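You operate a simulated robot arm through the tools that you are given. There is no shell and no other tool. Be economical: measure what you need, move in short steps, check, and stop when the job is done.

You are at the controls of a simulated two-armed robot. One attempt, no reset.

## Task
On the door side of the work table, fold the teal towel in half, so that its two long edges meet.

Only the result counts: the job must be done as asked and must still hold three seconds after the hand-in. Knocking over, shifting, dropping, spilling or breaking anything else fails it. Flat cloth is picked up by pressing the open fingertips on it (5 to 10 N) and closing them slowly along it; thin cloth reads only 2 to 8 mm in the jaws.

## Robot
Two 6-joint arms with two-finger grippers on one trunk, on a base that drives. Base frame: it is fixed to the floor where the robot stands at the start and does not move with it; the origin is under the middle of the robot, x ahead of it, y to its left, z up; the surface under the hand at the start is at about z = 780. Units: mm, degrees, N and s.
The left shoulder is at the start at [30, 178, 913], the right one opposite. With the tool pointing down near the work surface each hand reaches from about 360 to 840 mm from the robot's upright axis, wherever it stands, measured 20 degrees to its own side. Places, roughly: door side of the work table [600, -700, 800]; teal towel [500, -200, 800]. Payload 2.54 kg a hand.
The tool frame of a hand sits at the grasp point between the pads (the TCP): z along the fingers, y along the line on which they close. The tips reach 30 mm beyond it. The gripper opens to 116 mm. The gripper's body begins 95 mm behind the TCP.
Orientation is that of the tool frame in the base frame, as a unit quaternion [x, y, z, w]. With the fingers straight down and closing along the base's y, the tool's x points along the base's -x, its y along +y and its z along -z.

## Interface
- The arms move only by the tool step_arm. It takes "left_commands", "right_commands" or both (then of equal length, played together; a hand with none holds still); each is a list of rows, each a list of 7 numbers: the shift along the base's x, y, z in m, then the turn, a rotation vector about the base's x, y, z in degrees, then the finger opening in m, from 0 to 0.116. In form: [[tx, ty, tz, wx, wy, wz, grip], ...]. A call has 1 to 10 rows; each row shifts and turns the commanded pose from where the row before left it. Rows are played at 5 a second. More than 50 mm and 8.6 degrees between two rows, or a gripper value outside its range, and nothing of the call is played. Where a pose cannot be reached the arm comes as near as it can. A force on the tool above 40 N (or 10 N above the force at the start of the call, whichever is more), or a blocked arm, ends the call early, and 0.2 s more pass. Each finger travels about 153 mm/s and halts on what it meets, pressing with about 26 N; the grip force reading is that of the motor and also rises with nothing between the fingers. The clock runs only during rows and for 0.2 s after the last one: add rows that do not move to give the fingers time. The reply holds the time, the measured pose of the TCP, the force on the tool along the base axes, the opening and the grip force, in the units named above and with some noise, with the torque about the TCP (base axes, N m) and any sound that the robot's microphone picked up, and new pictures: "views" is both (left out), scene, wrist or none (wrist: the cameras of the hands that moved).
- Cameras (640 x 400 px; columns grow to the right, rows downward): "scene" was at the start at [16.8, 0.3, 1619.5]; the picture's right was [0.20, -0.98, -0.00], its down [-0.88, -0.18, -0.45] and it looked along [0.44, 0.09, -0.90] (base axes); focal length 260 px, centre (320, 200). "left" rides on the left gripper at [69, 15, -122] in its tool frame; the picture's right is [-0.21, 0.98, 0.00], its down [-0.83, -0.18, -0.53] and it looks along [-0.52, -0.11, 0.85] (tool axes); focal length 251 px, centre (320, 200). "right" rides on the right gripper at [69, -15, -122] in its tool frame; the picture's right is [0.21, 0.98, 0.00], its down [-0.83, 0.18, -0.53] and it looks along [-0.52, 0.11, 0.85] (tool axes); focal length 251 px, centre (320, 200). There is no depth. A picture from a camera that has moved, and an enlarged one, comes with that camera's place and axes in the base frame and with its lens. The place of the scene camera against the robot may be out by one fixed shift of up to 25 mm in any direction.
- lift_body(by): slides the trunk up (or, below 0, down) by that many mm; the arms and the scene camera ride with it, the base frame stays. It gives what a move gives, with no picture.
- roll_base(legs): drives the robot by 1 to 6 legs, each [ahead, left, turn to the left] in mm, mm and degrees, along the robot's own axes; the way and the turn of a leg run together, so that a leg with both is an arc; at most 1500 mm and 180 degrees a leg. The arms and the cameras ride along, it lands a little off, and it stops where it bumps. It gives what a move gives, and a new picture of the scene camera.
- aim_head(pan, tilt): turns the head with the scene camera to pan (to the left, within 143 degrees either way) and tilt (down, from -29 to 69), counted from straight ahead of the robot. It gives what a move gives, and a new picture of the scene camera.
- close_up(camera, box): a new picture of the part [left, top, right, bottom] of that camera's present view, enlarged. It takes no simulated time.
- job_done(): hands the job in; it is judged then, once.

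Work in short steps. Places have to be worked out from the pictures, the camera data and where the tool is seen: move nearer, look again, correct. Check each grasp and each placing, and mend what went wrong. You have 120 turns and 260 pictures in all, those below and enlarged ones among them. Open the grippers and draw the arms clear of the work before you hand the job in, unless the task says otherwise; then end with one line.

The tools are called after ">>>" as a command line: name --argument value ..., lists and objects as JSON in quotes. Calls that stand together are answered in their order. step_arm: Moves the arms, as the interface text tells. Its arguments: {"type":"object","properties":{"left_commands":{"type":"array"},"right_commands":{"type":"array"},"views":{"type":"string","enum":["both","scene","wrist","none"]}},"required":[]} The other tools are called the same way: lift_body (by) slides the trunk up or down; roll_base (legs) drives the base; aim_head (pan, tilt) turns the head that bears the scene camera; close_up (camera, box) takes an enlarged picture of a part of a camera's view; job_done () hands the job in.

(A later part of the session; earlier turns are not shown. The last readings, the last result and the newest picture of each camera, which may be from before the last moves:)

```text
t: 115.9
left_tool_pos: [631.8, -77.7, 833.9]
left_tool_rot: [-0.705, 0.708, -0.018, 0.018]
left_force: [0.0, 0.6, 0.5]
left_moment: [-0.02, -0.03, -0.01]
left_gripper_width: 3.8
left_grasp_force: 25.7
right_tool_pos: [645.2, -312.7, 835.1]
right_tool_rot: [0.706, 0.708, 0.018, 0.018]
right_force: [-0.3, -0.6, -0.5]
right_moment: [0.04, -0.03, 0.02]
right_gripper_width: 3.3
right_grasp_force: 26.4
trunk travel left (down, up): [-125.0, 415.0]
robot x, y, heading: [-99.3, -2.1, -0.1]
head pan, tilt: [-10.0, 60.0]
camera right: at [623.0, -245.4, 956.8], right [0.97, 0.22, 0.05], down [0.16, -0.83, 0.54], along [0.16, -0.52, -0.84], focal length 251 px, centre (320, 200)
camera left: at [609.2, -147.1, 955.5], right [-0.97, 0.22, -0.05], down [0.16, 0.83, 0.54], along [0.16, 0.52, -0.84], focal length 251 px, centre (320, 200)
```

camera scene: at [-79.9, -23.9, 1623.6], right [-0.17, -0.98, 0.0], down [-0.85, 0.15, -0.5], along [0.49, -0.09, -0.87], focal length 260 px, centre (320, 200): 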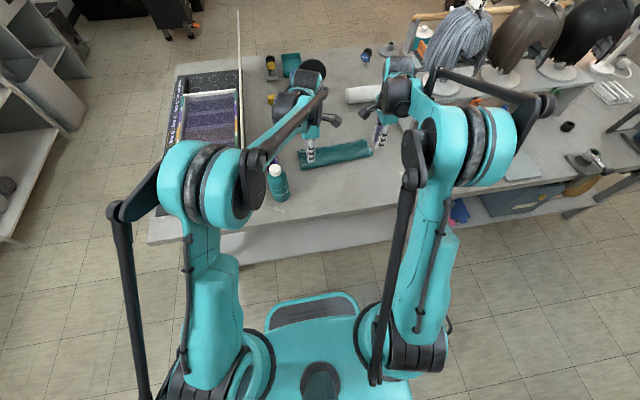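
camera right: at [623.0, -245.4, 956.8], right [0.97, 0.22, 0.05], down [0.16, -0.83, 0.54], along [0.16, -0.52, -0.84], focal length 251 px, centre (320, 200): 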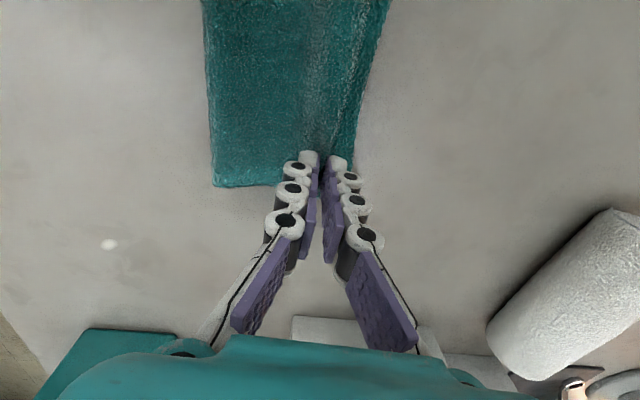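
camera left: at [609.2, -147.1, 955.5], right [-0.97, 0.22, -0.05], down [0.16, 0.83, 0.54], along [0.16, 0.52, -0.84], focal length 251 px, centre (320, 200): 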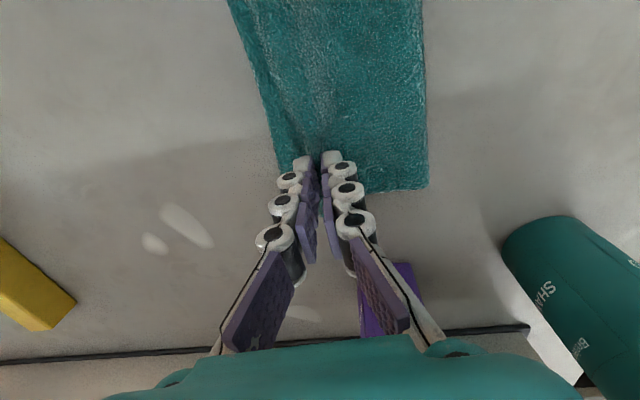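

Both are held. I'll lift to about 70 mm to free the tucked edge and look.

>>> step_arm --left_commands '[[-0.003, 0, 0.012, 0, 0, 0, 0], [-0.005, 0, 0.012, 0, 0, 0, 0], [-0.006, 0, 0.012, 0, 0, 0, 0], [-0.008, 0, 0.012, 0, 0, 0, 0], [0, 0, 0, 0, 0, 0, 0]]' --right_commands '[[-0.003, 0, 0.012, 0, 0, 0, 0], [-0.005, 0, 0.012, 0, 0, 0, 0], [-0.006, 0, 0.012, 0, 0, 0, 0], [-0.008, 0, 0.012, 0, 0, 0, 0], [0, 0, 0, 0, 0, 0, 0]]' --views "wrist"

>>> close_up --camera "scene" --box '[280, 110, 390, 179]'

```text
t: 117.1
left_tool_pos: [608.8, -78.8, 883.1]
left_tool_rot: [-0.705, 0.708, -0.018, 0.019]
left_force: [-0.2, -0.8, 0.0]
left_moment: [0.0, 0.0, 0.0]
left_gripper_width: 3.7
left_grasp_force: 25.6
right_tool_pos: [623.2, -313.1, 882.9]
right_tool_rot: [0.706, 0.708, 0.018, 0.018]
right_force: [0.9, -0.1, 0.3]
right_moment: [0.0, 0.05, -0.04]
right_gripper_width: 3.3
right_grasp_force: 25.9
trunk travel left (down, up): [-125.0, 415.0]
robot x, y, heading: [-100.5, -2.9, 0.0]
head pan, tilt: [-10.0, 60.0]
camera right: at [601.6, -245.6, 1004.5], right [0.97, 0.22, 0.05], down [0.16, -0.83, 0.54], along [0.16, -0.52, -0.84], focal length 251 px, centre (320, 200)
camera left: at [587.5, -147.4, 1003.6], right [-0.97, 0.22, -0.05], down [0.16, 0.82, 0.54], along [0.16, 0.52, -0.84], focal length 251 px, centre (320, 200)
```

right: 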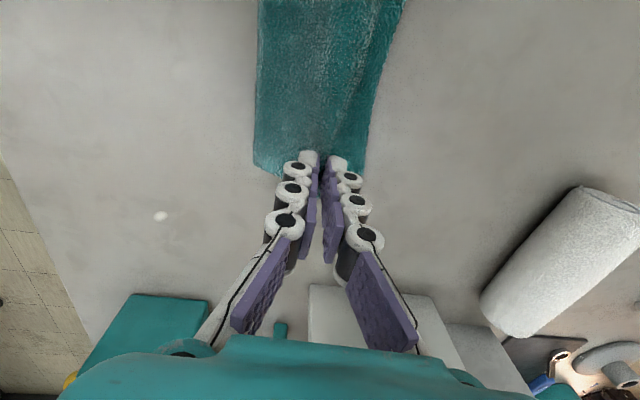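
left: 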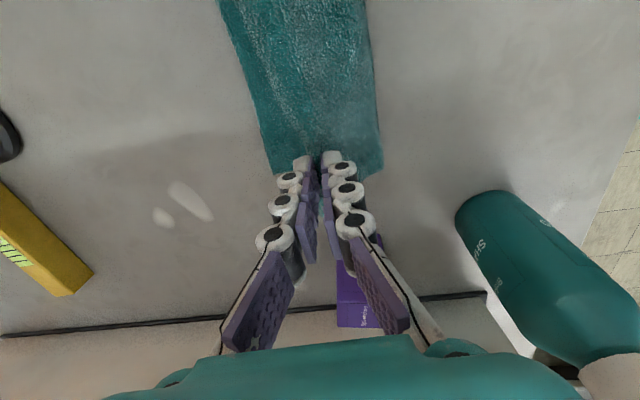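

```text
5.80 times, centred on (335, 144) of scene
camera zoom: at [-77.2, -24.0, 1623.4], right [-0.17, -0.98, 0.0], down [-0.85, 0.15, -0.5], along [0.49, -0.09, -0.87], focal length 1505 px, centre (233, 522)
```

zoom: 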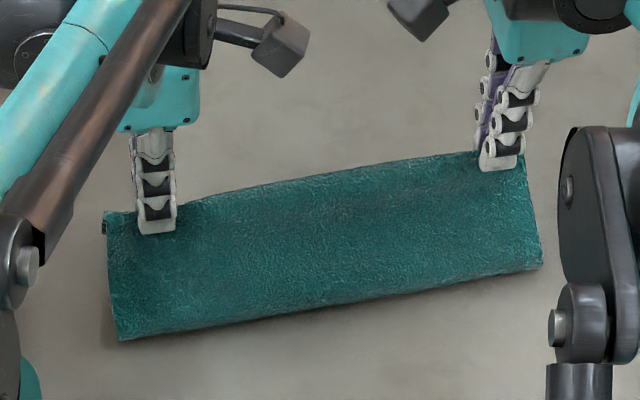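

I'll now tilt forward to −45° keeping the tips in place, then lower straight down with a slight backward motion, so the edge lays out in front.

>>> step_arm --left_commands '[[-0.002, 0, -0.001, 0, -7, 0, 0], [-0.002, 0, -0.001, 0, -7, 0, 0], [-0.002, 0, -0.001, 0, -7, 0, 0], [-0.002, 0, -0.002, 0, -7, 0, 0], [-0.002, 0, -0.002, 0, -7, 0, 0], [-0.002, 0, -0.002, 0, -7, 0, 0], [-0.002, 0, -0.002, 0, -7, 0, 0], [0, 0, 0, 0, 0, 0, 0]]' --right_commands '[[-0.002, 0, -0.001, 0, -7, 0, 0], [-0.002, 0, -0.001, 0, -7, 0, 0], [-0.002, 0, -0.001, 0, -7, 0, 0], [-0.002, 0, -0.002, 0, -7, 0, 0], [-0.002, 0, -0.002, 0, -7, 0, 0], [-0.002, 0, -0.002, 0, -7, 0, 0], [-0.002, 0, -0.002, 0, -7, 0, 0], [0, 0, 0, 0, 0, 0, 0]]' --views "wrist"

>>> close_up --camera "scene" --box '[280, 110, 390, 179]'

```text
t: 118.9
left_tool_pos: [595.3, -77.7, 871.9]
left_tool_rot: [-0.635, 0.636, -0.31, 0.311]
left_force: [0.4, -0.4, 0.1]
left_moment: [0.02, 0.05, -0.02]
left_gripper_width: 3.3
left_grasp_force: 26.2
right_tool_pos: [609.9, -313.3, 872.6]
right_tool_rot: [0.634, 0.637, 0.309, 0.31]
right_force: [-0.6, -0.8, -0.9]
right_moment: [0.01, 0.07, 0.01]
right_gripper_width: 3.3
right_grasp_force: 26.1
trunk travel left (down, up): [-125.0, 415.0]
robot x, y, heading: [-100.0, -2.7, 0.2]
head pan, tilt: [-10.0, 60.0]
camera right: at [503.4, -245.0, 936.2], right [0.6, 0.22, 0.77], down [-0.31, -0.83, 0.47], along [0.74, -0.52, -0.43], focal length 251 px, centre (320, 200)
camera left: at [489.1, -147.0, 934.5], right [-0.6, 0.22, -0.77], down [-0.31, 0.83, 0.47], along [0.74, 0.52, -0.43], focal length 251 px, centre (320, 200)
```

right: 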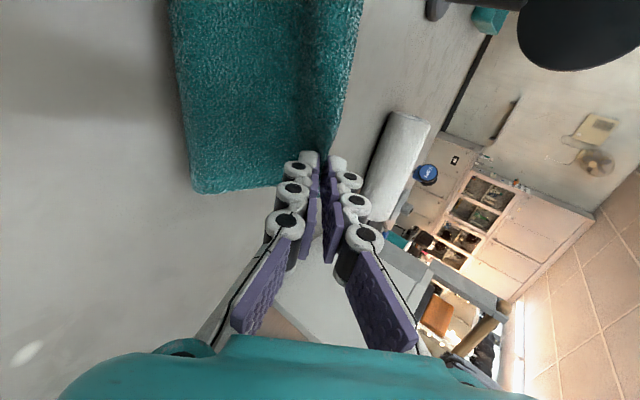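
left: 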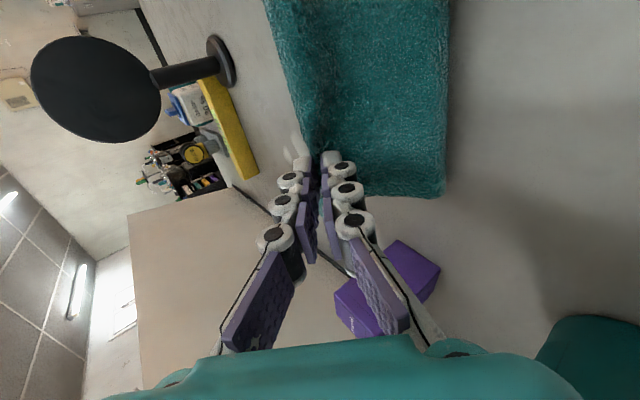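

```text
5.80 times, centred on (335, 144) of scene
camera zoom: at [-77.9, -23.8, 1623.5], right [-0.17, -0.98, 0.0], down [-0.85, 0.15, -0.5], along [0.49, -0.09, -0.87], focal length 1505 px, centre (233, 522)
```

zoom: 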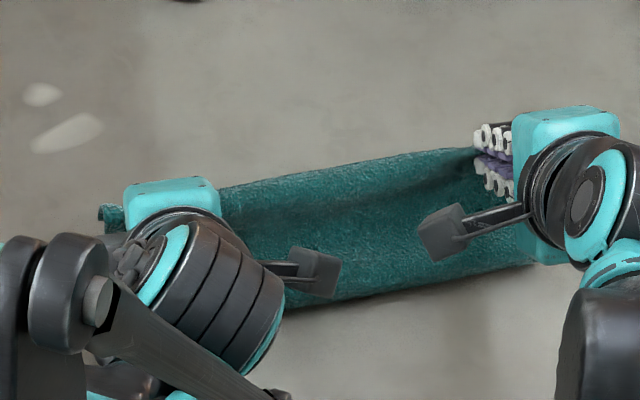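

At the left end I can see the cloth's profile curling. I'll zoom in there to see which way the edge points.

>>> close_up --camera "scene" --box '[290, 135, 322, 155]'

>>> close_up --camera "left" --box '[250, 60, 410, 160]'

>>> close_up --camera "right" --box '[230, 60, 390, 160]'

```text
16.00 times, centred on (306, 145) of scene
camera zoom: at [-77.9, -23.8, 1623.5], right [-0.17, -0.98, 0.0], down [-0.85, 0.15, -0.5], along [0.49, -0.09, -0.87], focal length 4155 px, centre (544, 1080)
```

zoom: 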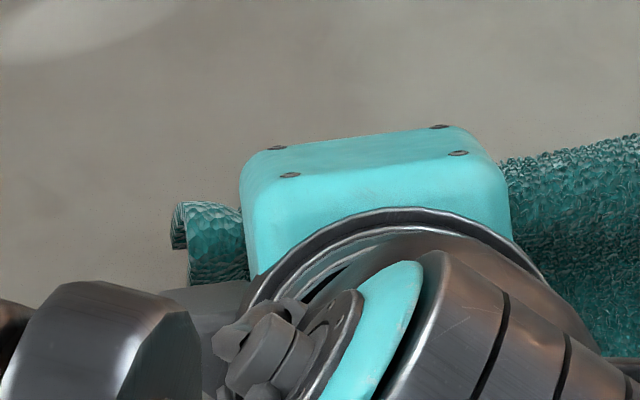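

```text
4.00 times, centred on (330, 110) of left
camera zoom: at [489.1, -147.0, 934.5], right [-0.6, 0.22, -0.77], down [-0.31, 0.83, 0.47], along [0.74, 0.52, -0.43], focal length 1006 px, centre (280, 560)
```

zoom: 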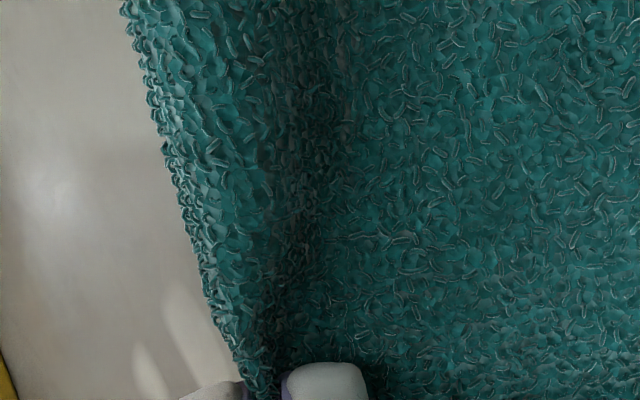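

```text
4.00 times, centred on (310, 110) of right
camera zoom: at [503.4, -245.0, 936.2], right [0.6, 0.22, 0.77], down [-0.31, -0.83, 0.47], along [0.74, -0.52, -0.43], focal length 1006 px, centre (360, 560)
```

zoom: 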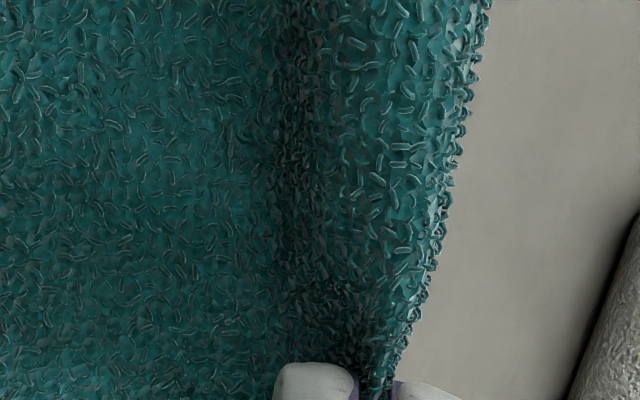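

The edge droops forward and down at the front. I'll lower to about 35 mm, then move back while finishing the descent so the edge lays out forward.

>>> step_arm --left_commands '[[0.003, 0, -0.012, 0, 0, 0, 0], [0.003, 0, -0.012, 0, 0, 0, 0], [0, 0, -0.011, 0, 0, 0, 0], [-0.005, 0, -0.007, 0, 0, 0, 0], [-0.006, 0, -0.007, 0, 0, 0, 0], [-0.006, 0, -0.006, 0, 0, 0, 0], [-0.005, 0, -0.004, 0, 0, 0, 0], [0, 0, 0, 0, 0, 0, 0]]' --right_commands '[[0.003, 0, -0.012, 0, 0, 0, 0], [0.003, 0, -0.012, 0, 0, 0, 0], [0, 0, -0.011, 0, 0, 0, 0], [-0.005, 0, -0.007, 0, 0, 0, 0], [-0.006, 0, -0.007, 0, 0, 0, 0], [-0.006, 0, -0.006, 0, 0, 0, 0], [-0.005, 0, -0.004, 0, 0, 0, 0], [0, 0, 0, 0, 0, 0, 0]]' --views "wrist"

>>> close_up --camera "scene" --box '[280, 110, 390, 179]'

```text
t: 120.7
left_tool_pos: [578.4, -77.6, 813.1]
left_tool_rot: [-0.635, 0.636, -0.309, 0.311]
left_force: [0.5, -0.9, 2.1]
left_moment: [0.0, 0.03, -0.05]
left_gripper_width: 3.5
left_grasp_force: 26.1
right_tool_pos: [593.6, -314.0, 814.5]
right_tool_rot: [0.636, 0.636, 0.309, 0.31]
right_force: [-0.3, 0.2, 1.6]
right_moment: [0.02, 0.03, -0.01]
right_gripper_width: 3.3
right_grasp_force: 26.1
trunk travel left (down, up): [-125.0, 415.0]
robot x, y, heading: [-99.7, 2.3, 0.2]
head pan, tilt: [-10.0, 60.0]
camera right: at [487.4, -245.5, 877.3], right [0.6, 0.22, 0.77], down [-0.31, -0.82, 0.47], along [0.74, -0.52, -0.43], focal length 251 px, centre (320, 200)
camera left: at [473.1, -147.1, 875.5], right [-0.6, 0.22, -0.77], down [-0.31, 0.83, 0.47], along [0.74, 0.52, -0.43], focal length 251 px, centre (320, 200)
```

right: 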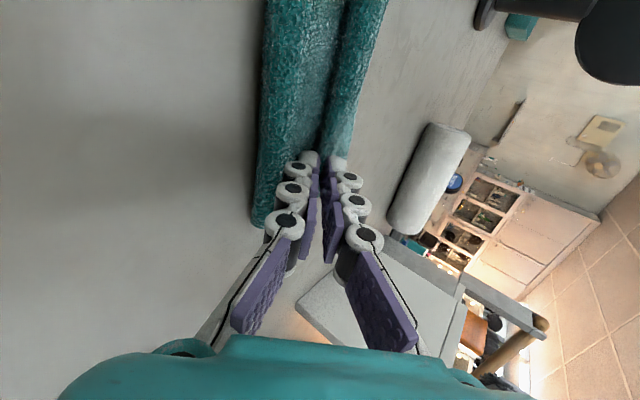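
left: 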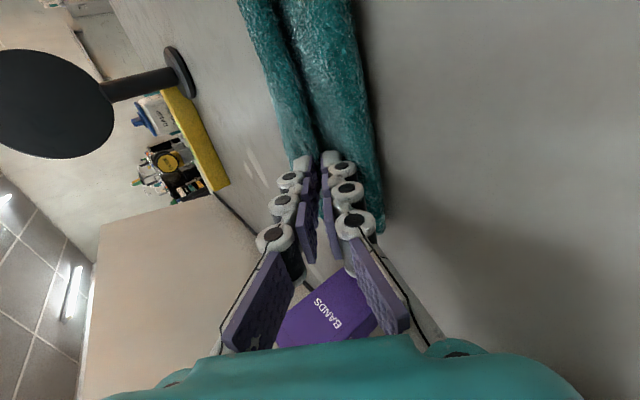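

```text
5.80 times, centred on (335, 144) of scene
camera zoom: at [-78.1, -23.9, 1623.5], right [-0.17, -0.98, 0.0], down [-0.85, 0.15, -0.5], along [0.49, -0.09, -0.87], focal length 1505 px, centre (233, 522)
```

zoom: 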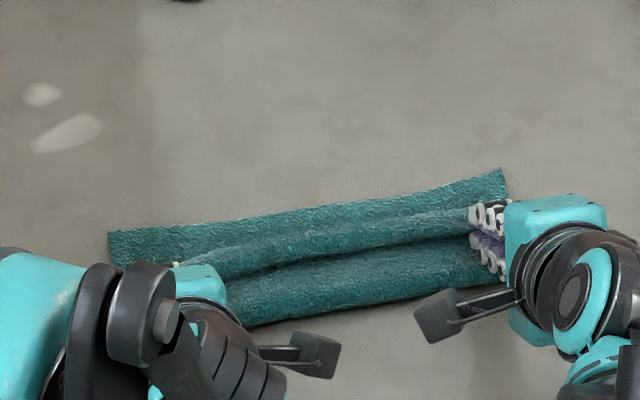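

The lower layer's strip is visible ahead of the top layer. I'll release and look from above.

>>> step_arm --left_commands '[[0, 0, 0.002, 0, 0, 0, 0.006], [0, 0, 0.003, 0, 0, 0, 0.012], [-0.004, 0, 0.006, 0, 0, 0, 0.018], [-0.012, 0, 0.02, 0, 8, 0, 0.02], [-0.005, 0, 0.03, 0, 8, 0, 0.02], [0, 0, 0.04, 0, 8, 0, 0.02], [0, 0, 0.03, 0, 8, 0, 0.02], [0, 0, 0.03, 0, 8, 0, 0.02], [0, 0, 0, 0, 8, 0, 0.02], [0, 0, 0, 0, 4, 0, 0.02]]' --right_commands '[[0, 0, 0.002, 0, 0, 0, 0.006], [0, 0, 0.003, 0, 0, 0, 0.012], [-0.004, 0, 0.006, 0, 0, 0, 0.018], [-0.012, 0, 0.02, 0, 8, 0, 0.02], [-0.005, 0, 0.03, 0, 8, 0, 0.02], [0, 0, 0.04, 0, 8, 0, 0.02], [0, 0, 0.03, 0, 8, 0, 0.02], [0, 0, 0.03, 0, 8, 0, 0.02], [0, 0, 0, 0, 8, 0, 0.02], [0, 0, 0, 0, 4, 0, 0.02]]' --views "none"

>>> close_up --camera "scene" --box '[280, 110, 390, 179]'

>>> close_up --camera "right" --box '[220, 0, 540, 200]'

>>> close_up --camera "left" --box '[100, 0, 420, 200]'

```text
t: 122.9
left_tool_pos: [556.3, -77.5, 973.5]
left_tool_rot: [-0.705, 0.709, 0.0, -0.001]
left_force: [-0.6, 0.6, 0.2]
left_moment: [-0.04, -0.01, 0.01]
left_gripper_width: 19.8
left_grasp_force: 0.0
right_tool_pos: [571.7, -313.7, 975.0]
right_tool_rot: [0.707, 0.708, -0.002, -0.001]
right_force: [0.0, 0.2, 0.4]
right_moment: [0.02, -0.03, 0.0]
right_gripper_width: 19.8
right_grasp_force: 0.0
trunk travel left (down, up): [-125.0, 415.0]
robot x, y, heading: [-99.2, 0.7, -0.1]
head pan, tilt: [-10.0, 60.0]
```

```text
5.80 times, centred on (335, 144) of scene
camera zoom: at [-78.1, -23.8, 1623.5], right [-0.17, -0.98, 0.0], down [-0.85, 0.15, -0.5], along [0.49, -0.09, -0.87], focal length 1505 px, centre (233, 522)
```

zoom: 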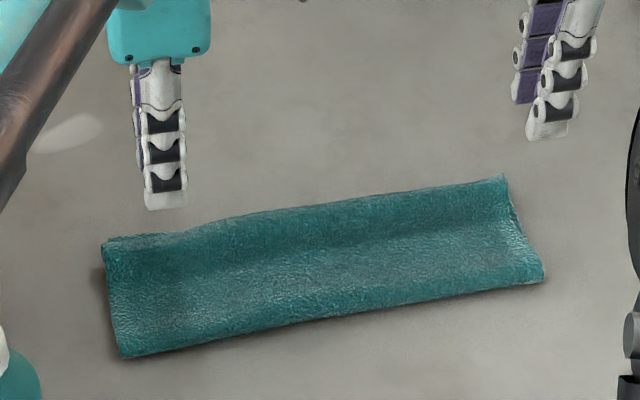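

```text
2.00 times, centred on (380, 100) of right
camera zoom: at [556.3, -245.4, 1097.4], right [0.98, 0.22, 0.0], down [0.19, -0.82, 0.53], along [0.11, -0.52, -0.85], focal length 503 px, centre (200, 400)
```

zoom: 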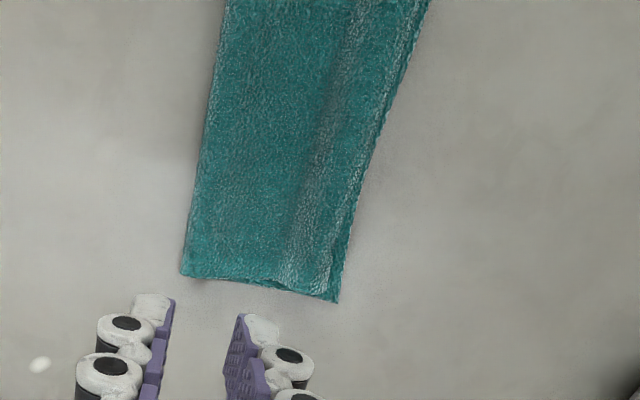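

```text
2.00 times, centred on (260, 100) of left
camera zoom: at [542.4, -147.2, 1096.0], right [-0.98, 0.22, 0.0], down [0.19, 0.82, 0.53], along [0.11, 0.52, -0.85], focal length 503 px, centre (440, 400)
```

zoom: 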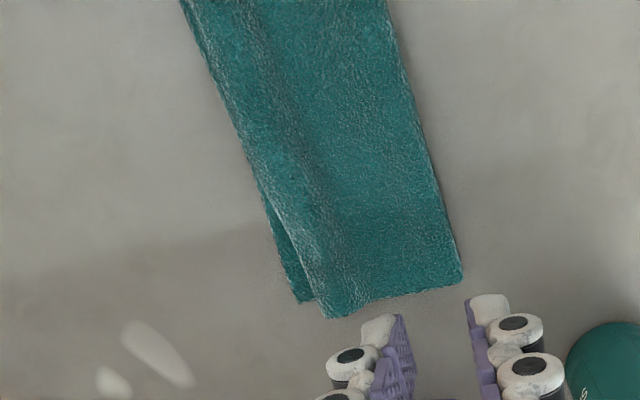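

Top layer now reaches within about 10–15 mm of the lower edge. I'll zoom in on the front edge to see whether it is still tucked.

>>> close_up --camera "left" --box '[210, 90, 290, 165]'

>>> close_up --camera "right" --box '[340, 80, 420, 155]'

```text
5.33 times, centred on (250, 128) of left
camera zoom: at [542.4, -147.2, 1096.0], right [-0.98, 0.22, 0.0], down [0.19, 0.82, 0.53], along [0.11, 0.52, -0.85], focal length 1341 px, centre (693, 587)
```

zoom: 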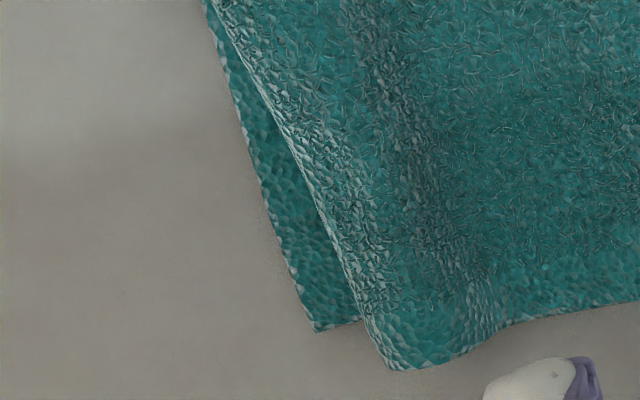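

```text
5.33 times, centred on (380, 118) of right
camera zoom: at [556.3, -245.4, 1097.4], right [0.98, 0.22, 0.0], down [0.19, -0.82, 0.53], along [0.11, -0.52, -0.85], focal length 1341 px, centre (0, 640)
```

zoom: 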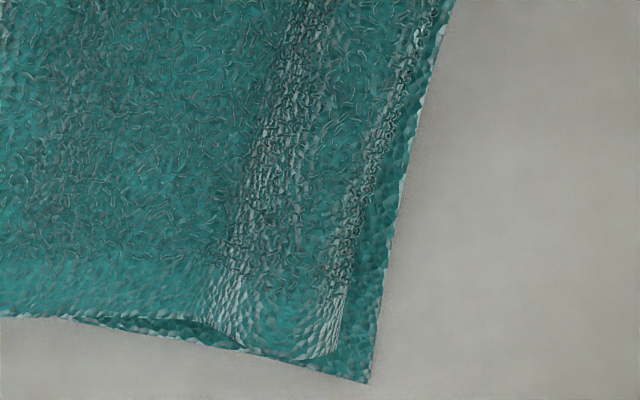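

The left front shows a free edge; the right front still looks curled under by about 10 mm. I'll redo only the right side: pinch its hump near the front, lift, bring forward and lower with a longer backward motion.

>>> step_arm --right_commands '[[0.035, 0, -0.03, 0, 0, 0, 0.02], [0.033, 0, -0.03, 0, 0, 0, 0.02], [0, 0, -0.04, 0, 0, 0, 0.02], [0, 0, -0.03, 0, 0, 0, 0.02], [0, 0, -0.02, 0, 0, 0, 0.02], [0, 0, -0.004, 0, 0, 0, 0.02], [0, 0, -0.002, 0, 0, 0, 0.02], [0, 0, 0, 0, 0, 0, 0.02]]' --views "wrist"

```text
t: 124.7
left_tool_pos: [558.6, -77.1, 973.9]
left_tool_rot: [-0.705, 0.709, 0.0, 0.0]
left_force: [0.6, -0.1, -0.7]
left_moment: [-0.01, -0.02, -0.03]
left_gripper_width: 20.1
left_grasp_force: 0.1
right_tool_pos: [638.9, -313.7, 818.7]
right_tool_rot: [0.706, 0.708, 0.0, -0.001]
right_force: [0.5, -0.9, 0.9]
right_moment: [0.0, -0.03, 0.03]
right_gripper_width: 20.0
right_grasp_force: 0.0
trunk travel left (down, up): [-125.0, 415.0]
robot x, y, heading: [-100.7, 3.1, 0.0]
head pan, tilt: [-10.0, 60.0]
camera right: at [624.8, -245.4, 940.8], right [0.98, 0.22, 0.0], down [0.18, -0.82, 0.53], along [0.11, -0.52, -0.85], focal length 251 px, centre (320, 200)
```

right: 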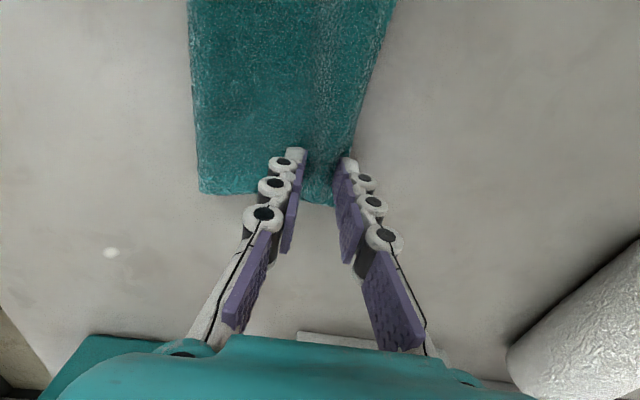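

The hump lies between the fingers. I'll press slightly, close, then lift and tilt forward.

>>> step_arm --right_commands '[[0, 0, -0.002, 0, 0, 0, 0.018], [0, 0, 0, 0, 0, 0, 0.014], [0, 0, 0, 0, 0, 0, 0.01], [0, 0, 0, 0, 0, 0, 0.006], [0, 0, 0, 0, 0, 0, 0.002], [0, 0, 0, 0, 0, 0, 0], [0, 0, 0, 0, 0, 0, 0], [0, 0, 0.012, 0, 0, 0, 0], [0, 0, 0.012, 0, 0, 0, 0], [0, 0, 0.012, 0, 0, 0, 0]]' --views "wrist"

>>> close_up --camera "scene" --box '[280, 110, 390, 179]'

```text
t: 126.9
left_tool_pos: [557.5, -77.4, 974.5]
left_tool_rot: [-0.706, 0.708, 0.0, 0.001]
left_force: [-0.2, -0.4, 0.0]
left_moment: [0.0, 0.02, -0.02]
left_gripper_width: 19.8
left_grasp_force: 0.1
right_tool_pos: [639.7, -311.6, 854.1]
right_tool_rot: [0.707, 0.707, -0.001, 0.0]
right_force: [-0.4, 0.0, 0.0]
right_moment: [0.0, -0.01, -0.01]
right_gripper_width: 5.2
right_grasp_force: 26.0
trunk travel left (down, up): [-125.0, 415.0]
robot x, y, heading: [-96.1, 2.5, 0.1]
head pan, tilt: [-10.0, 60.0]
camera right: at [624.3, -245.2, 975.6], right [0.98, 0.22, 0.0], down [0.18, -0.82, 0.53], along [0.11, -0.52, -0.85], focal length 251 px, centre (320, 200)
```

right: 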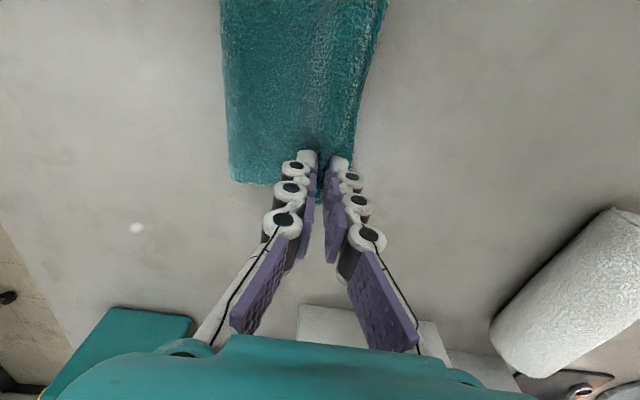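

```text
5.80 times, centred on (335, 144) of scene
camera zoom: at [-78.2, -23.7, 1623.5], right [-0.17, -0.98, 0.0], down [-0.85, 0.15, -0.5], along [0.49, -0.09, -0.87], focal length 1505 px, centre (233, 522)
```

zoom: 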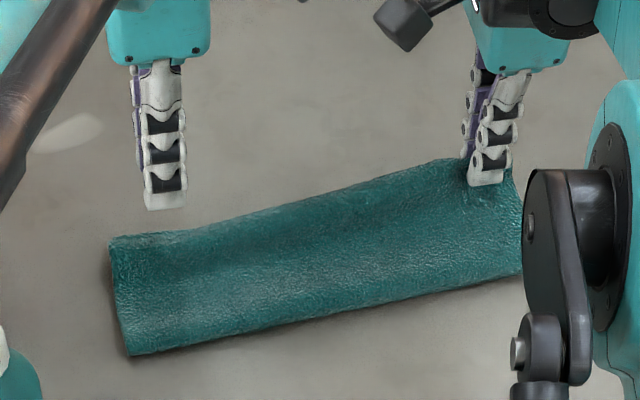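

The jaw reads 5.2 mm. I'll lift further, tilt forward and look at the hanging edge.

>>> step_arm --right_commands '[[-0.003, 0, 0.012, 0, 0, 0, 0], [-0.004, 0, 0.01, 0, 0, 0, 0], [-0.002, 0, -0.001, 0, -7, 0, 0], [-0.002, 0, -0.001, 0, -7, 0, 0], [-0.002, 0, -0.001, 0, -7, 0, 0], [-0.002, 0, -0.002, 0, -7, 0, 0], [-0.002, 0, -0.002, 0, -7, 0, 0], [-0.002, 0, -0.002, 0, -7, 0, 0], [0, 0, 0, 0, 0, 0, 0]]' --views "wrist"

>>> close_up --camera "scene" --box '[330, 110, 394, 150]'

```text
t: 128.9
left_tool_pos: [557.7, -78.5, 972.9]
left_tool_rot: [-0.706, 0.708, 0.0, 0.0]
left_force: [0.1, 0.2, -0.4]
left_moment: [0.01, 0.03, -0.03]
left_gripper_width: 20.1
left_grasp_force: 0.0
right_tool_pos: [621.4, -314.3, 865.3]
right_tool_rot: [0.659, 0.661, 0.254, 0.253]
right_force: [0.5, 0.2, 0.2]
right_moment: [0.0, 0.05, -0.03]
right_gripper_width: 4.8
right_grasp_force: 26.1
trunk travel left (down, up): [-125.0, 415.0]
robot x, y, heading: [-98.3, 0.7, -0.1]
head pan, tilt: [-10.0, 60.0]
camera right: at [527.9, -245.8, 946.5], right [0.73, 0.22, 0.65], down [-0.22, -0.82, 0.52], along [0.65, -0.52, -0.55], focal length 251 px, centre (320, 200)
```

right: 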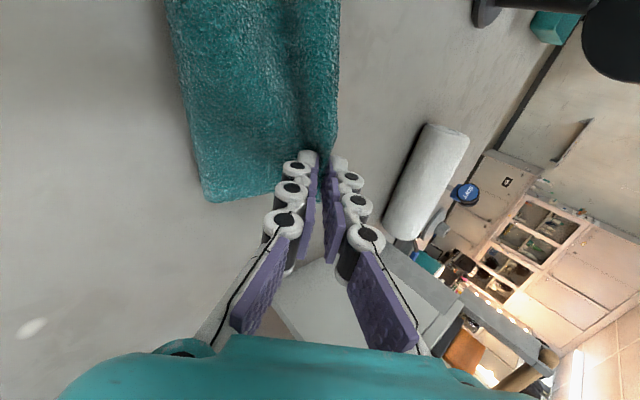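

```text
10.00 times, centred on (362, 130) of scene
camera zoom: at [-77.8, -23.8, 1623.5], right [-0.17, -0.98, 0.0], down [-0.85, 0.15, -0.5], along [0.49, -0.09, -0.87], focal length 2597 px, centre (-100, 900)
```

zoom: 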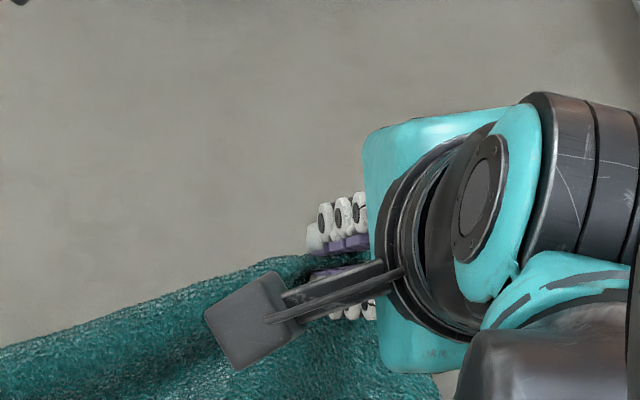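

I'll bring it forward 10 mm, lower to about 35 mm, then back 25 mm during the final descent, and release.

>>> step_arm --right_commands '[[0.01, 0, -0.006, 0, 0, 0, 0], [0.002, 0, -0.012, 0, 0, 0, 0], [0, 0, -0.011, 0, 0, 0, 0], [-0.006, 0, -0.007, 0, 0, 0, 0], [-0.007, 0, -0.006, 0, 0, 0, 0], [-0.007, 0, -0.005, 0, 0, 0, 0], [-0.005, 0, -0.004, 0, 0, 0, 0], [0, 0, 0.001, 0, 0, 0, 0.006], [0, 0, 0.003, 0, 0, 0, 0.012], [-0.004, 0, 0.006, 0, 0, 0, 0.02]]' --views "none"

>>> step_arm --right_commands '[[-0.012, 0, 0.02, 0, 8, 0, 0.02], [-0.005, 0, 0.03, 0, 8, 0, 0.02], [0, 0, 0.04, 0, 8, 0, 0.02], [0, 0, 0.03, 0, 8, 0, 0.02], [0, 0, 0.02, 0, 8, 0, 0.02], [0, 0, 0, 0, 2, 0, 0.02]]' --views "none"

>>> close_up --camera "scene" --box '[280, 110, 390, 179]'

>>> close_up --camera "right" --box '[240, 0, 480, 150]'

```text
t: 131.1
left_tool_pos: [558.2, -77.3, 974.6]
left_tool_rot: [-0.705, 0.709, 0.0, 0.0]
left_force: [0.7, 0.0, 0.2]
left_moment: [-0.02, -0.05, -0.05]
left_gripper_width: 19.8
left_grasp_force: 0.1
right_tool_pos: [604.2, -313.0, 824.7]
right_tool_rot: [0.659, 0.661, 0.252, 0.255]
right_force: [0.0, 0.6, 0.4]
right_moment: [0.01, -0.01, -0.01]
right_gripper_width: 19.4
right_grasp_force: 0.1
trunk travel left (down, up): [-125.0, 415.0]
robot x, y, heading: [-100.2, 1.8, -0.1]
head pan, tilt: [-10.0, 60.0]
```

```text
t: 132.5
left_tool_pos: [557.8, -78.9, 974.0]
left_tool_rot: [-0.706, 0.708, 0.0, 0.0]
left_force: [-0.8, 0.3, 0.1]
left_moment: [-0.01, 0.0, 0.03]
left_gripper_width: 20.1
left_grasp_force: 0.0
right_tool_pos: [587.2, -312.9, 965.1]
right_tool_rot: [0.706, 0.708, -0.002, 0.0]
right_force: [-0.5, 0.0, 0.5]
right_moment: [0.03, -0.01, 0.0]
right_gripper_width: 20.0
right_grasp_force: 0.2
trunk travel left (down, up): [-125.0, 415.0]
robot x, y, heading: [-100.3, -3.1, 0.1]
head pan, tilt: [-10.0, 60.0]
```

```text
5.80 times, centred on (335, 144) of scene
camera zoom: at [-77.9, -24.0, 1623.5], right [-0.17, -0.98, 0.0], down [-0.85, 0.15, -0.5], along [0.49, -0.09, -0.87], focal length 1505 px, centre (233, 522)
```

zoom: 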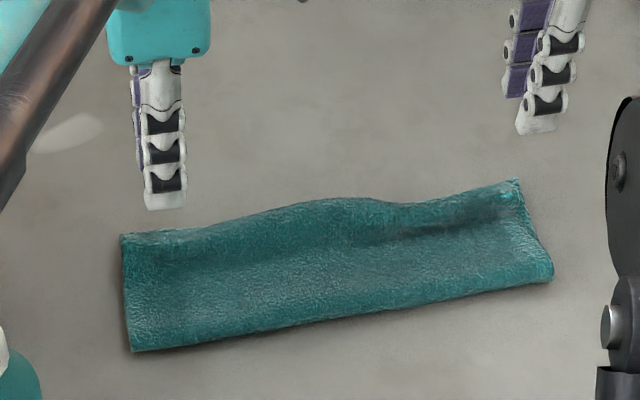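

```text
2.67 times, centred on (360, 75) of right
camera zoom: at [571.8, -245.4, 1087.3], right [0.98, 0.22, 0.0], down [0.19, -0.82, 0.53], along [0.11, -0.52, -0.85], focal length 670 px, centre (213, 533)
```

zoom: 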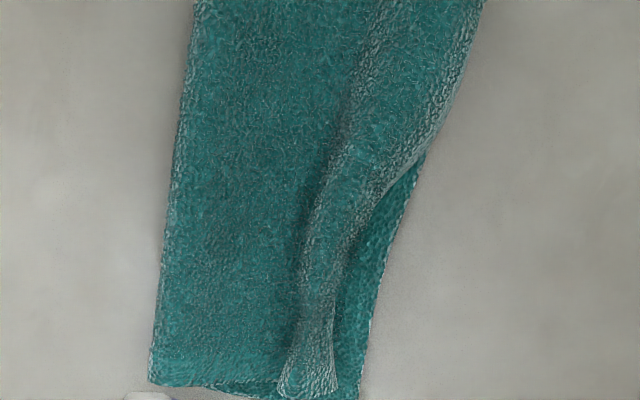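

Slack has gathered in a hump behind the front. I'll smooth it: with closed fingers held just above the top layer behind the hump, push forward toward the edge.

>>> step_arm --left_commands '[[0.014, 0, -0.04, 0, 0, 0, 0], [0.014, 0, -0.04, 0, 0, 0, 0], [0, 0, -0.04, 0, 0, 0, 0], [0, 0, -0.03, 0, 0, 0, 0], [0, 0, -0.007, 0, 0, 0, 0], [0.008, 0, 0, 0, 0, 0, 0], [0.008, 0, 0, 0, 0, 0, 0], [0.008, 0, 0, 0, 0, 0, 0], [0.008, 0, 0, 0, 0, 0, 0], [0, 0, 0, 0, 0, 0, 0]]' --right_commands '[[0.005, 0, -0.04, 0, 0, 0, 0], [0.005, 0, -0.04, 0, 0, 0, 0], [0, 0, -0.04, 0, 0, 0, 0], [0, 0, -0.022, 0, 0, 0, 0], [0, 0, -0.006, 0, 0, 0, 0], [0.008, 0, 0, 0, 0, 0, 0], [0.008, 0, 0, 0, 0, 0, 0], [0.008, 0, 0, 0, 0, 0, 0], [0.008, 0, 0, 0, 0, 0, 0], [0, 0, 0, 0, 0, 0, 0]]' --views "wrist"

>>> close_up --camera "scene" --box '[280, 110, 390, 179]'

```text
t: 134.7
left_tool_pos: [619.6, -79.0, 815.8]
left_tool_rot: [-0.706, 0.708, 0.001, 0.0]
left_force: [-0.2, 0.6, 0.1]
left_moment: [0.01, 0.02, 0.03]
left_gripper_width: 0.0
left_grasp_force: 25.8
right_tool_pos: [628.9, -313.0, 816.7]
right_tool_rot: [0.707, 0.708, -0.001, 0.0]
right_force: [-0.2, 0.0, 1.3]
right_moment: [-0.02, 0.01, -0.02]
right_gripper_width: 0.0
right_grasp_force: 25.6
trunk travel left (down, up): [-125.0, 415.0]
robot x, y, heading: [-98.4, -4.1, -0.1]
head pan, tilt: [-10.0, 60.0]
camera right: at [613.5, -244.9, 938.8], right [0.98, 0.22, 0.0], down [0.18, -0.82, 0.53], along [0.11, -0.52, -0.85], focal length 251 px, centre (320, 200)
camera left: at [603.0, -147.1, 938.5], right [-0.98, 0.22, 0.0], down [0.18, 0.83, 0.53], along [0.12, 0.52, -0.85], focal length 251 px, centre (320, 200)
```

right: 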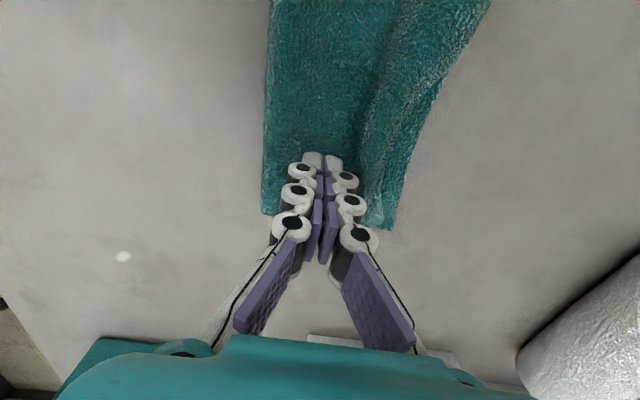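
left: 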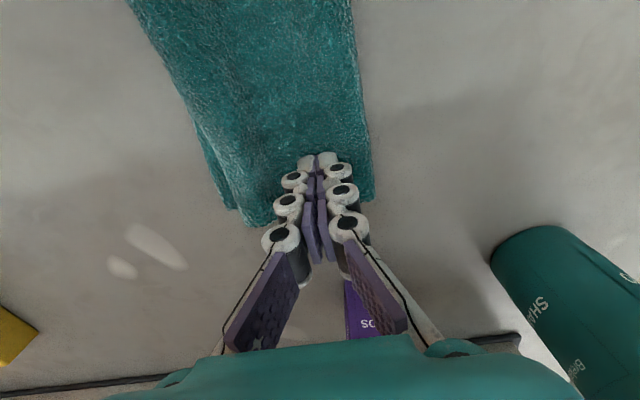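

```text
5.80 times, centred on (335, 144) of scene
camera zoom: at [-78.1, -23.9, 1623.5], right [-0.17, -0.98, 0.0], down [-0.85, 0.15, -0.5], along [0.49, -0.09, -0.87], focal length 1505 px, centre (233, 522)
```

zoom: 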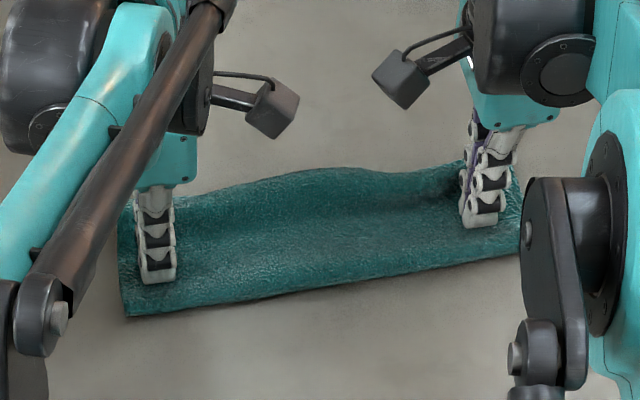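

The fingers were touching and dragged the whole towel forward about 30 mm. I'll raise 5 mm and continue the push so only the hump is moved.

>>> step_arm --left_commands '[[0, 0, 0.005, 0, 0, 0, 0], [0.006, 0, 0, 0, 0, 0, 0], [0.006, 0, 0, 0, 0, 0, 0], [0.006, 0, 0, 0, 0, 0, 0], [0, 0, 0, 0, 0, 0, 0]]' --right_commands '[[0, 0, 0.005, 0, 0, 0, 0], [0.009, 0, 0, 0, 0, 0, 0], [0.009, 0, 0, 0, 0, 0, 0], [0.009, 0, 0, 0, 0, 0, 0], [0, 0, 0, 0, 0, 0, 0]]' --views "wrist"

>>> close_up --camera "scene" --box '[280, 110, 390, 179]'

```text
t: 135.9
left_tool_pos: [637.2, -77.4, 821.8]
left_tool_rot: [-0.706, 0.708, 0.001, 0.001]
left_force: [0.1, 0.5, 0.1]
left_moment: [-0.01, 0.0, 0.0]
left_gripper_width: 0.0
left_grasp_force: 25.9
right_tool_pos: [655.2, -313.7, 821.6]
right_tool_rot: [0.706, 0.708, 0.0, -0.001]
right_force: [-0.1, 0.2, -0.3]
right_moment: [-0.02, 0.0, -0.03]
right_gripper_width: 0.0
right_grasp_force: 25.9
trunk travel left (down, up): [-125.0, 415.0]
robot x, y, heading: [-98.6, -2.9, 0.3]
head pan, tilt: [-10.0, 60.0]
camera right: at [640.1, -245.0, 943.7], right [0.98, 0.22, 0.0], down [0.18, -0.82, 0.53], along [0.11, -0.52, -0.85], focal length 251 px, centre (320, 200)
camera left: at [620.4, -147.2, 943.7], right [-0.98, 0.22, 0.0], down [0.18, 0.83, 0.53], along [0.12, 0.52, -0.85], focal length 251 px, centre (320, 200)
```

right: 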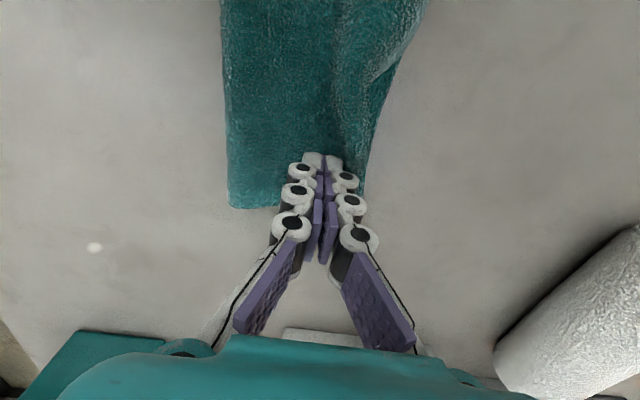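
left: 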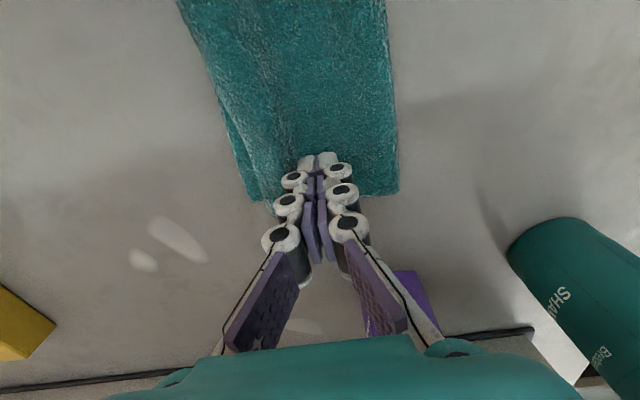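

```text
5.80 times, centred on (335, 144) of scene
camera zoom: at [-78.2, -23.8, 1623.5], right [-0.17, -0.98, 0.0], down [-0.85, 0.15, -0.5], along [0.49, -0.09, -0.87], focal length 1505 px, centre (233, 522)
```

zoom: 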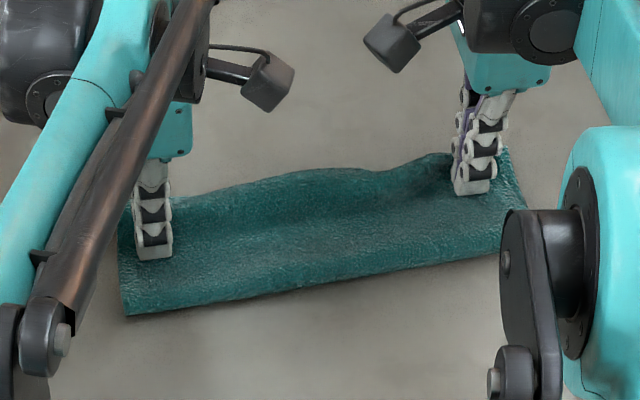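

The towel stayed and the hump moved forward. I'll continue the push until the fingers pass the edge zone, then lift and view.

>>> step_arm --left_commands '[[0.006, 0, 0, 0, 0, 0, 0], [0.006, 0, 0, 0, 0, 0, 0], [0.006, 0, 0, 0, 0, 0, 0], [0.006, 0, 0.002, 0, 0, 0, 0], [0.004, 0, 0.02, 0, 0, 0, 0], [0, 0, 0.04, 0, 0, 0, 0], [0, 0, 0.04, 0, 0, 0, 0], [0, 0, 0.04, 0, 0, 0, 0], [0, 0, 0, 0, 0, 0, 0]]' --right_commands '[[0.007, 0, 0, 0, 0, 0, 0], [0.007, 0, 0, 0, 0, 0, 0], [0.006, 0, 0, 0, 0, 0, 0], [0.006, 0, 0.002, 0, 0, 0, 0], [0.004, 0, 0.02, 0, 0, 0, 0], [0, 0, 0.04, 0, 0, 0, 0], [0, 0, 0.04, 0, 0, 0, 0], [0, 0, 0.04, 0, 0, 0, 0], [0, 0, 0, 0, 0, 0, 0]]' --views "none"

>>> close_up --camera "scene" --box '[280, 110, 390, 179]'

>>> close_up --camera "right" --box '[160, 0, 400, 150]'

>>> close_up --camera "left" --box '[200, 0, 440, 150]'

```text
t: 137.9
left_tool_pos: [655.1, -75.0, 962.1]
left_tool_rot: [-0.706, 0.708, 0.001, -0.001]
left_force: [0.0, -0.6, -0.4]
left_moment: [0.0, 0.0, 0.01]
left_gripper_width: 0.2
left_grasp_force: 25.7
left hand out of reach, approached as far as the arm can: row 7, 8
right_tool_pos: [686.0, -313.8, 962.7]
right_tool_rot: [0.707, 0.707, -0.001, -0.001]
right_force: [0.2, -0.2, -0.4]
right_moment: [-0.01, 0.06, -0.02]
right_gripper_width: 0.1
right_grasp_force: 26.2
trunk travel left (down, up): [-125.0, 415.0]
robot x, y, heading: [-98.1, -1.4, -0.3]
head pan, tilt: [-10.0, 60.0]
```

```text
5.80 times, centred on (335, 144) of scene
camera zoom: at [-77.3, -24.0, 1623.4], right [-0.17, -0.98, 0.0], down [-0.85, 0.15, -0.5], along [0.49, -0.09, -0.87], focal length 1505 px, centre (233, 522)
```

zoom: 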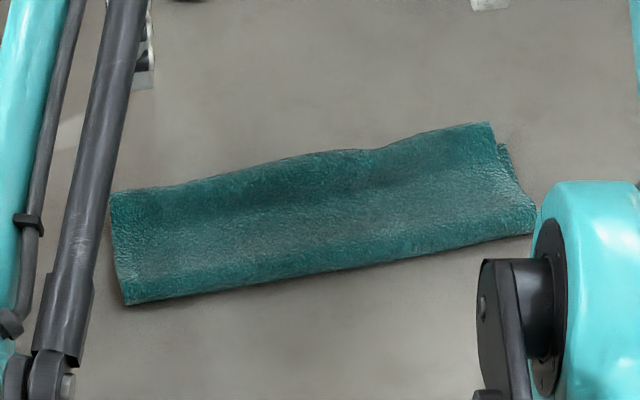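

```text
2.67 times, centred on (280, 75) of right
camera zoom: at [670.3, -245.1, 1086.0], right [0.98, 0.22, 0.0], down [0.18, -0.83, 0.53], along [0.11, -0.52, -0.85], focal length 670 px, centre (427, 533)
```

zoom: 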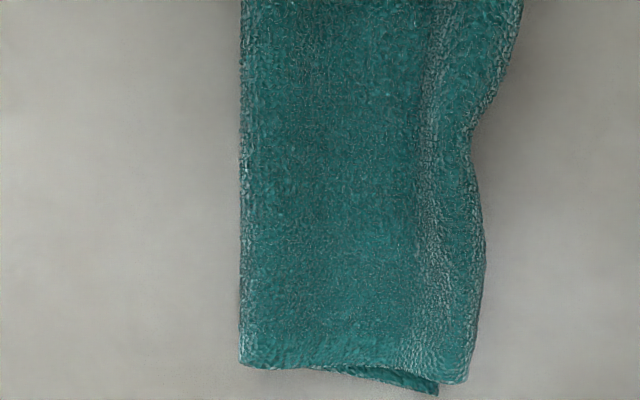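

```text
2.67 times, centred on (320, 75) of left
camera zoom: at [639.3, -144.0, 1084.1], right [-0.98, 0.22, 0.0], down [0.18, 0.82, 0.53], along [0.12, 0.52, -0.85], focal length 670 px, centre (320, 533)
```

zoom: 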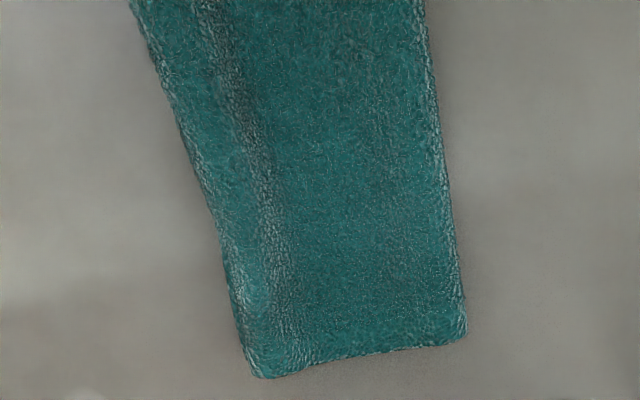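

The top layer's edge is tucked again and the crease has crept forward. With limited pictures left, I'll first press lightly behind the front and drag the towel back toward me (this also pulls the top layer and crease back), then repeat the lift–tilt–lay sequence with a longer backward lay-down.

>>> step_arm --left_commands '[[-0.01, -0.003, -0.04, 0, 0, 0, 0], [-0.01, 0, -0.04, 0, 0, 0, 0], [0, 0, -0.04, 0, 0, 0, 0], [0, 0, -0.024, 0, 0, 0, 0], [0, 0, -0.004, 0, 0, 0, 0], [-0.011, 0, 0, 0, 0, 0, 0], [-0.011, 0, 0, 0, 0, 0, 0], [-0.011, 0, 0, 0, 0, 0, 0], [-0.011, 0, 0, 0, 0, 0, 0], [-0.011, 0, 0, 0, 0, 0, 0]]' --right_commands '[[-0.018, 0, -0.04, 0, 0, 0, 0], [-0.018, 0, -0.04, 0, 0, 0, 0], [0, 0, -0.04, 0, 0, 0, 0], [0, 0, -0.025, 0, 0, 0, 0], [0, 0, -0.004, 0, 0, 0, 0], [-0.013, 0, 0, 0, 0, 0, 0], [-0.013, 0, 0, 0, 0, 0, 0], [-0.013, 0, 0, 0, 0, 0, 0], [-0.013, 0, 0, 0, 0, 0, 0], [-0.013, 0, 0, 0, 0, 0, 0]]' --views "wrist"

```text
t: 140.1
left_tool_pos: [592.6, -83.5, 815.5]
left_tool_rot: [-0.706, 0.708, 0.0, 0.0]
left_force: [1.1, 0.6, -0.1]
left_moment: [0.01, -0.02, 0.03]
left_gripper_width: 0.0
left_grasp_force: 25.8
left hand out of reach, approached as far as the arm can: row 1
right_tool_pos: [586.0, -313.2, 815.1]
right_tool_rot: [0.706, 0.708, 0.0, 0.0]
right_force: [0.1, 0.1, 1.1]
right_moment: [-0.01, 0.01, -0.02]
right_gripper_width: 0.0
right_grasp_force: 26.7
trunk travel left (down, up): [-125.0, 415.0]
robot x, y, heading: [-99.8, -4.7, -0.1]
head pan, tilt: [-10.0, 60.0]
camera right: at [569.5, -244.5, 937.0], right [0.98, 0.22, 0.0], down [0.18, -0.82, 0.53], along [0.11, -0.52, -0.85], focal length 251 px, centre (320, 200)
camera left: at [576.6, -151.9, 938.4], right [-0.98, 0.22, 0.0], down [0.18, 0.82, 0.53], along [0.12, 0.52, -0.85], focal length 251 px, centre (320, 200)
```

right: 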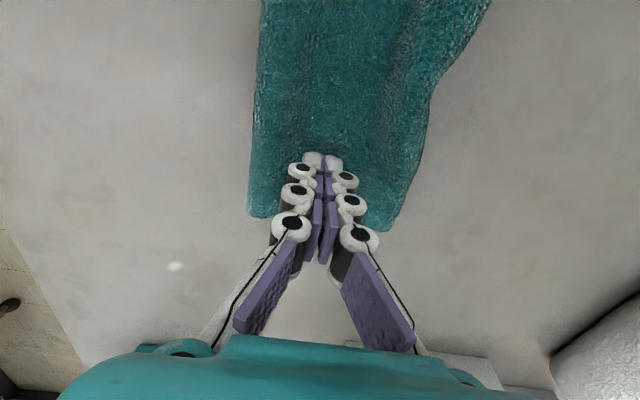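
left: 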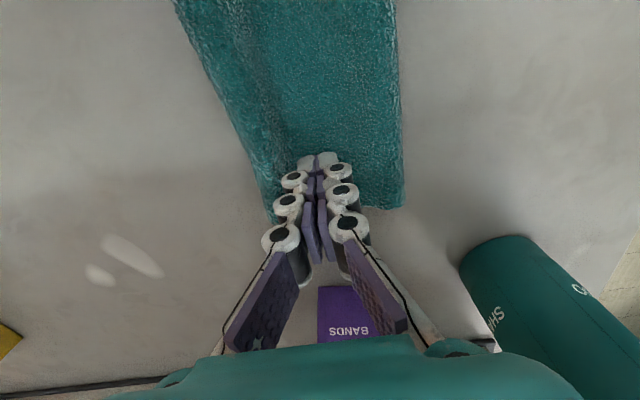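

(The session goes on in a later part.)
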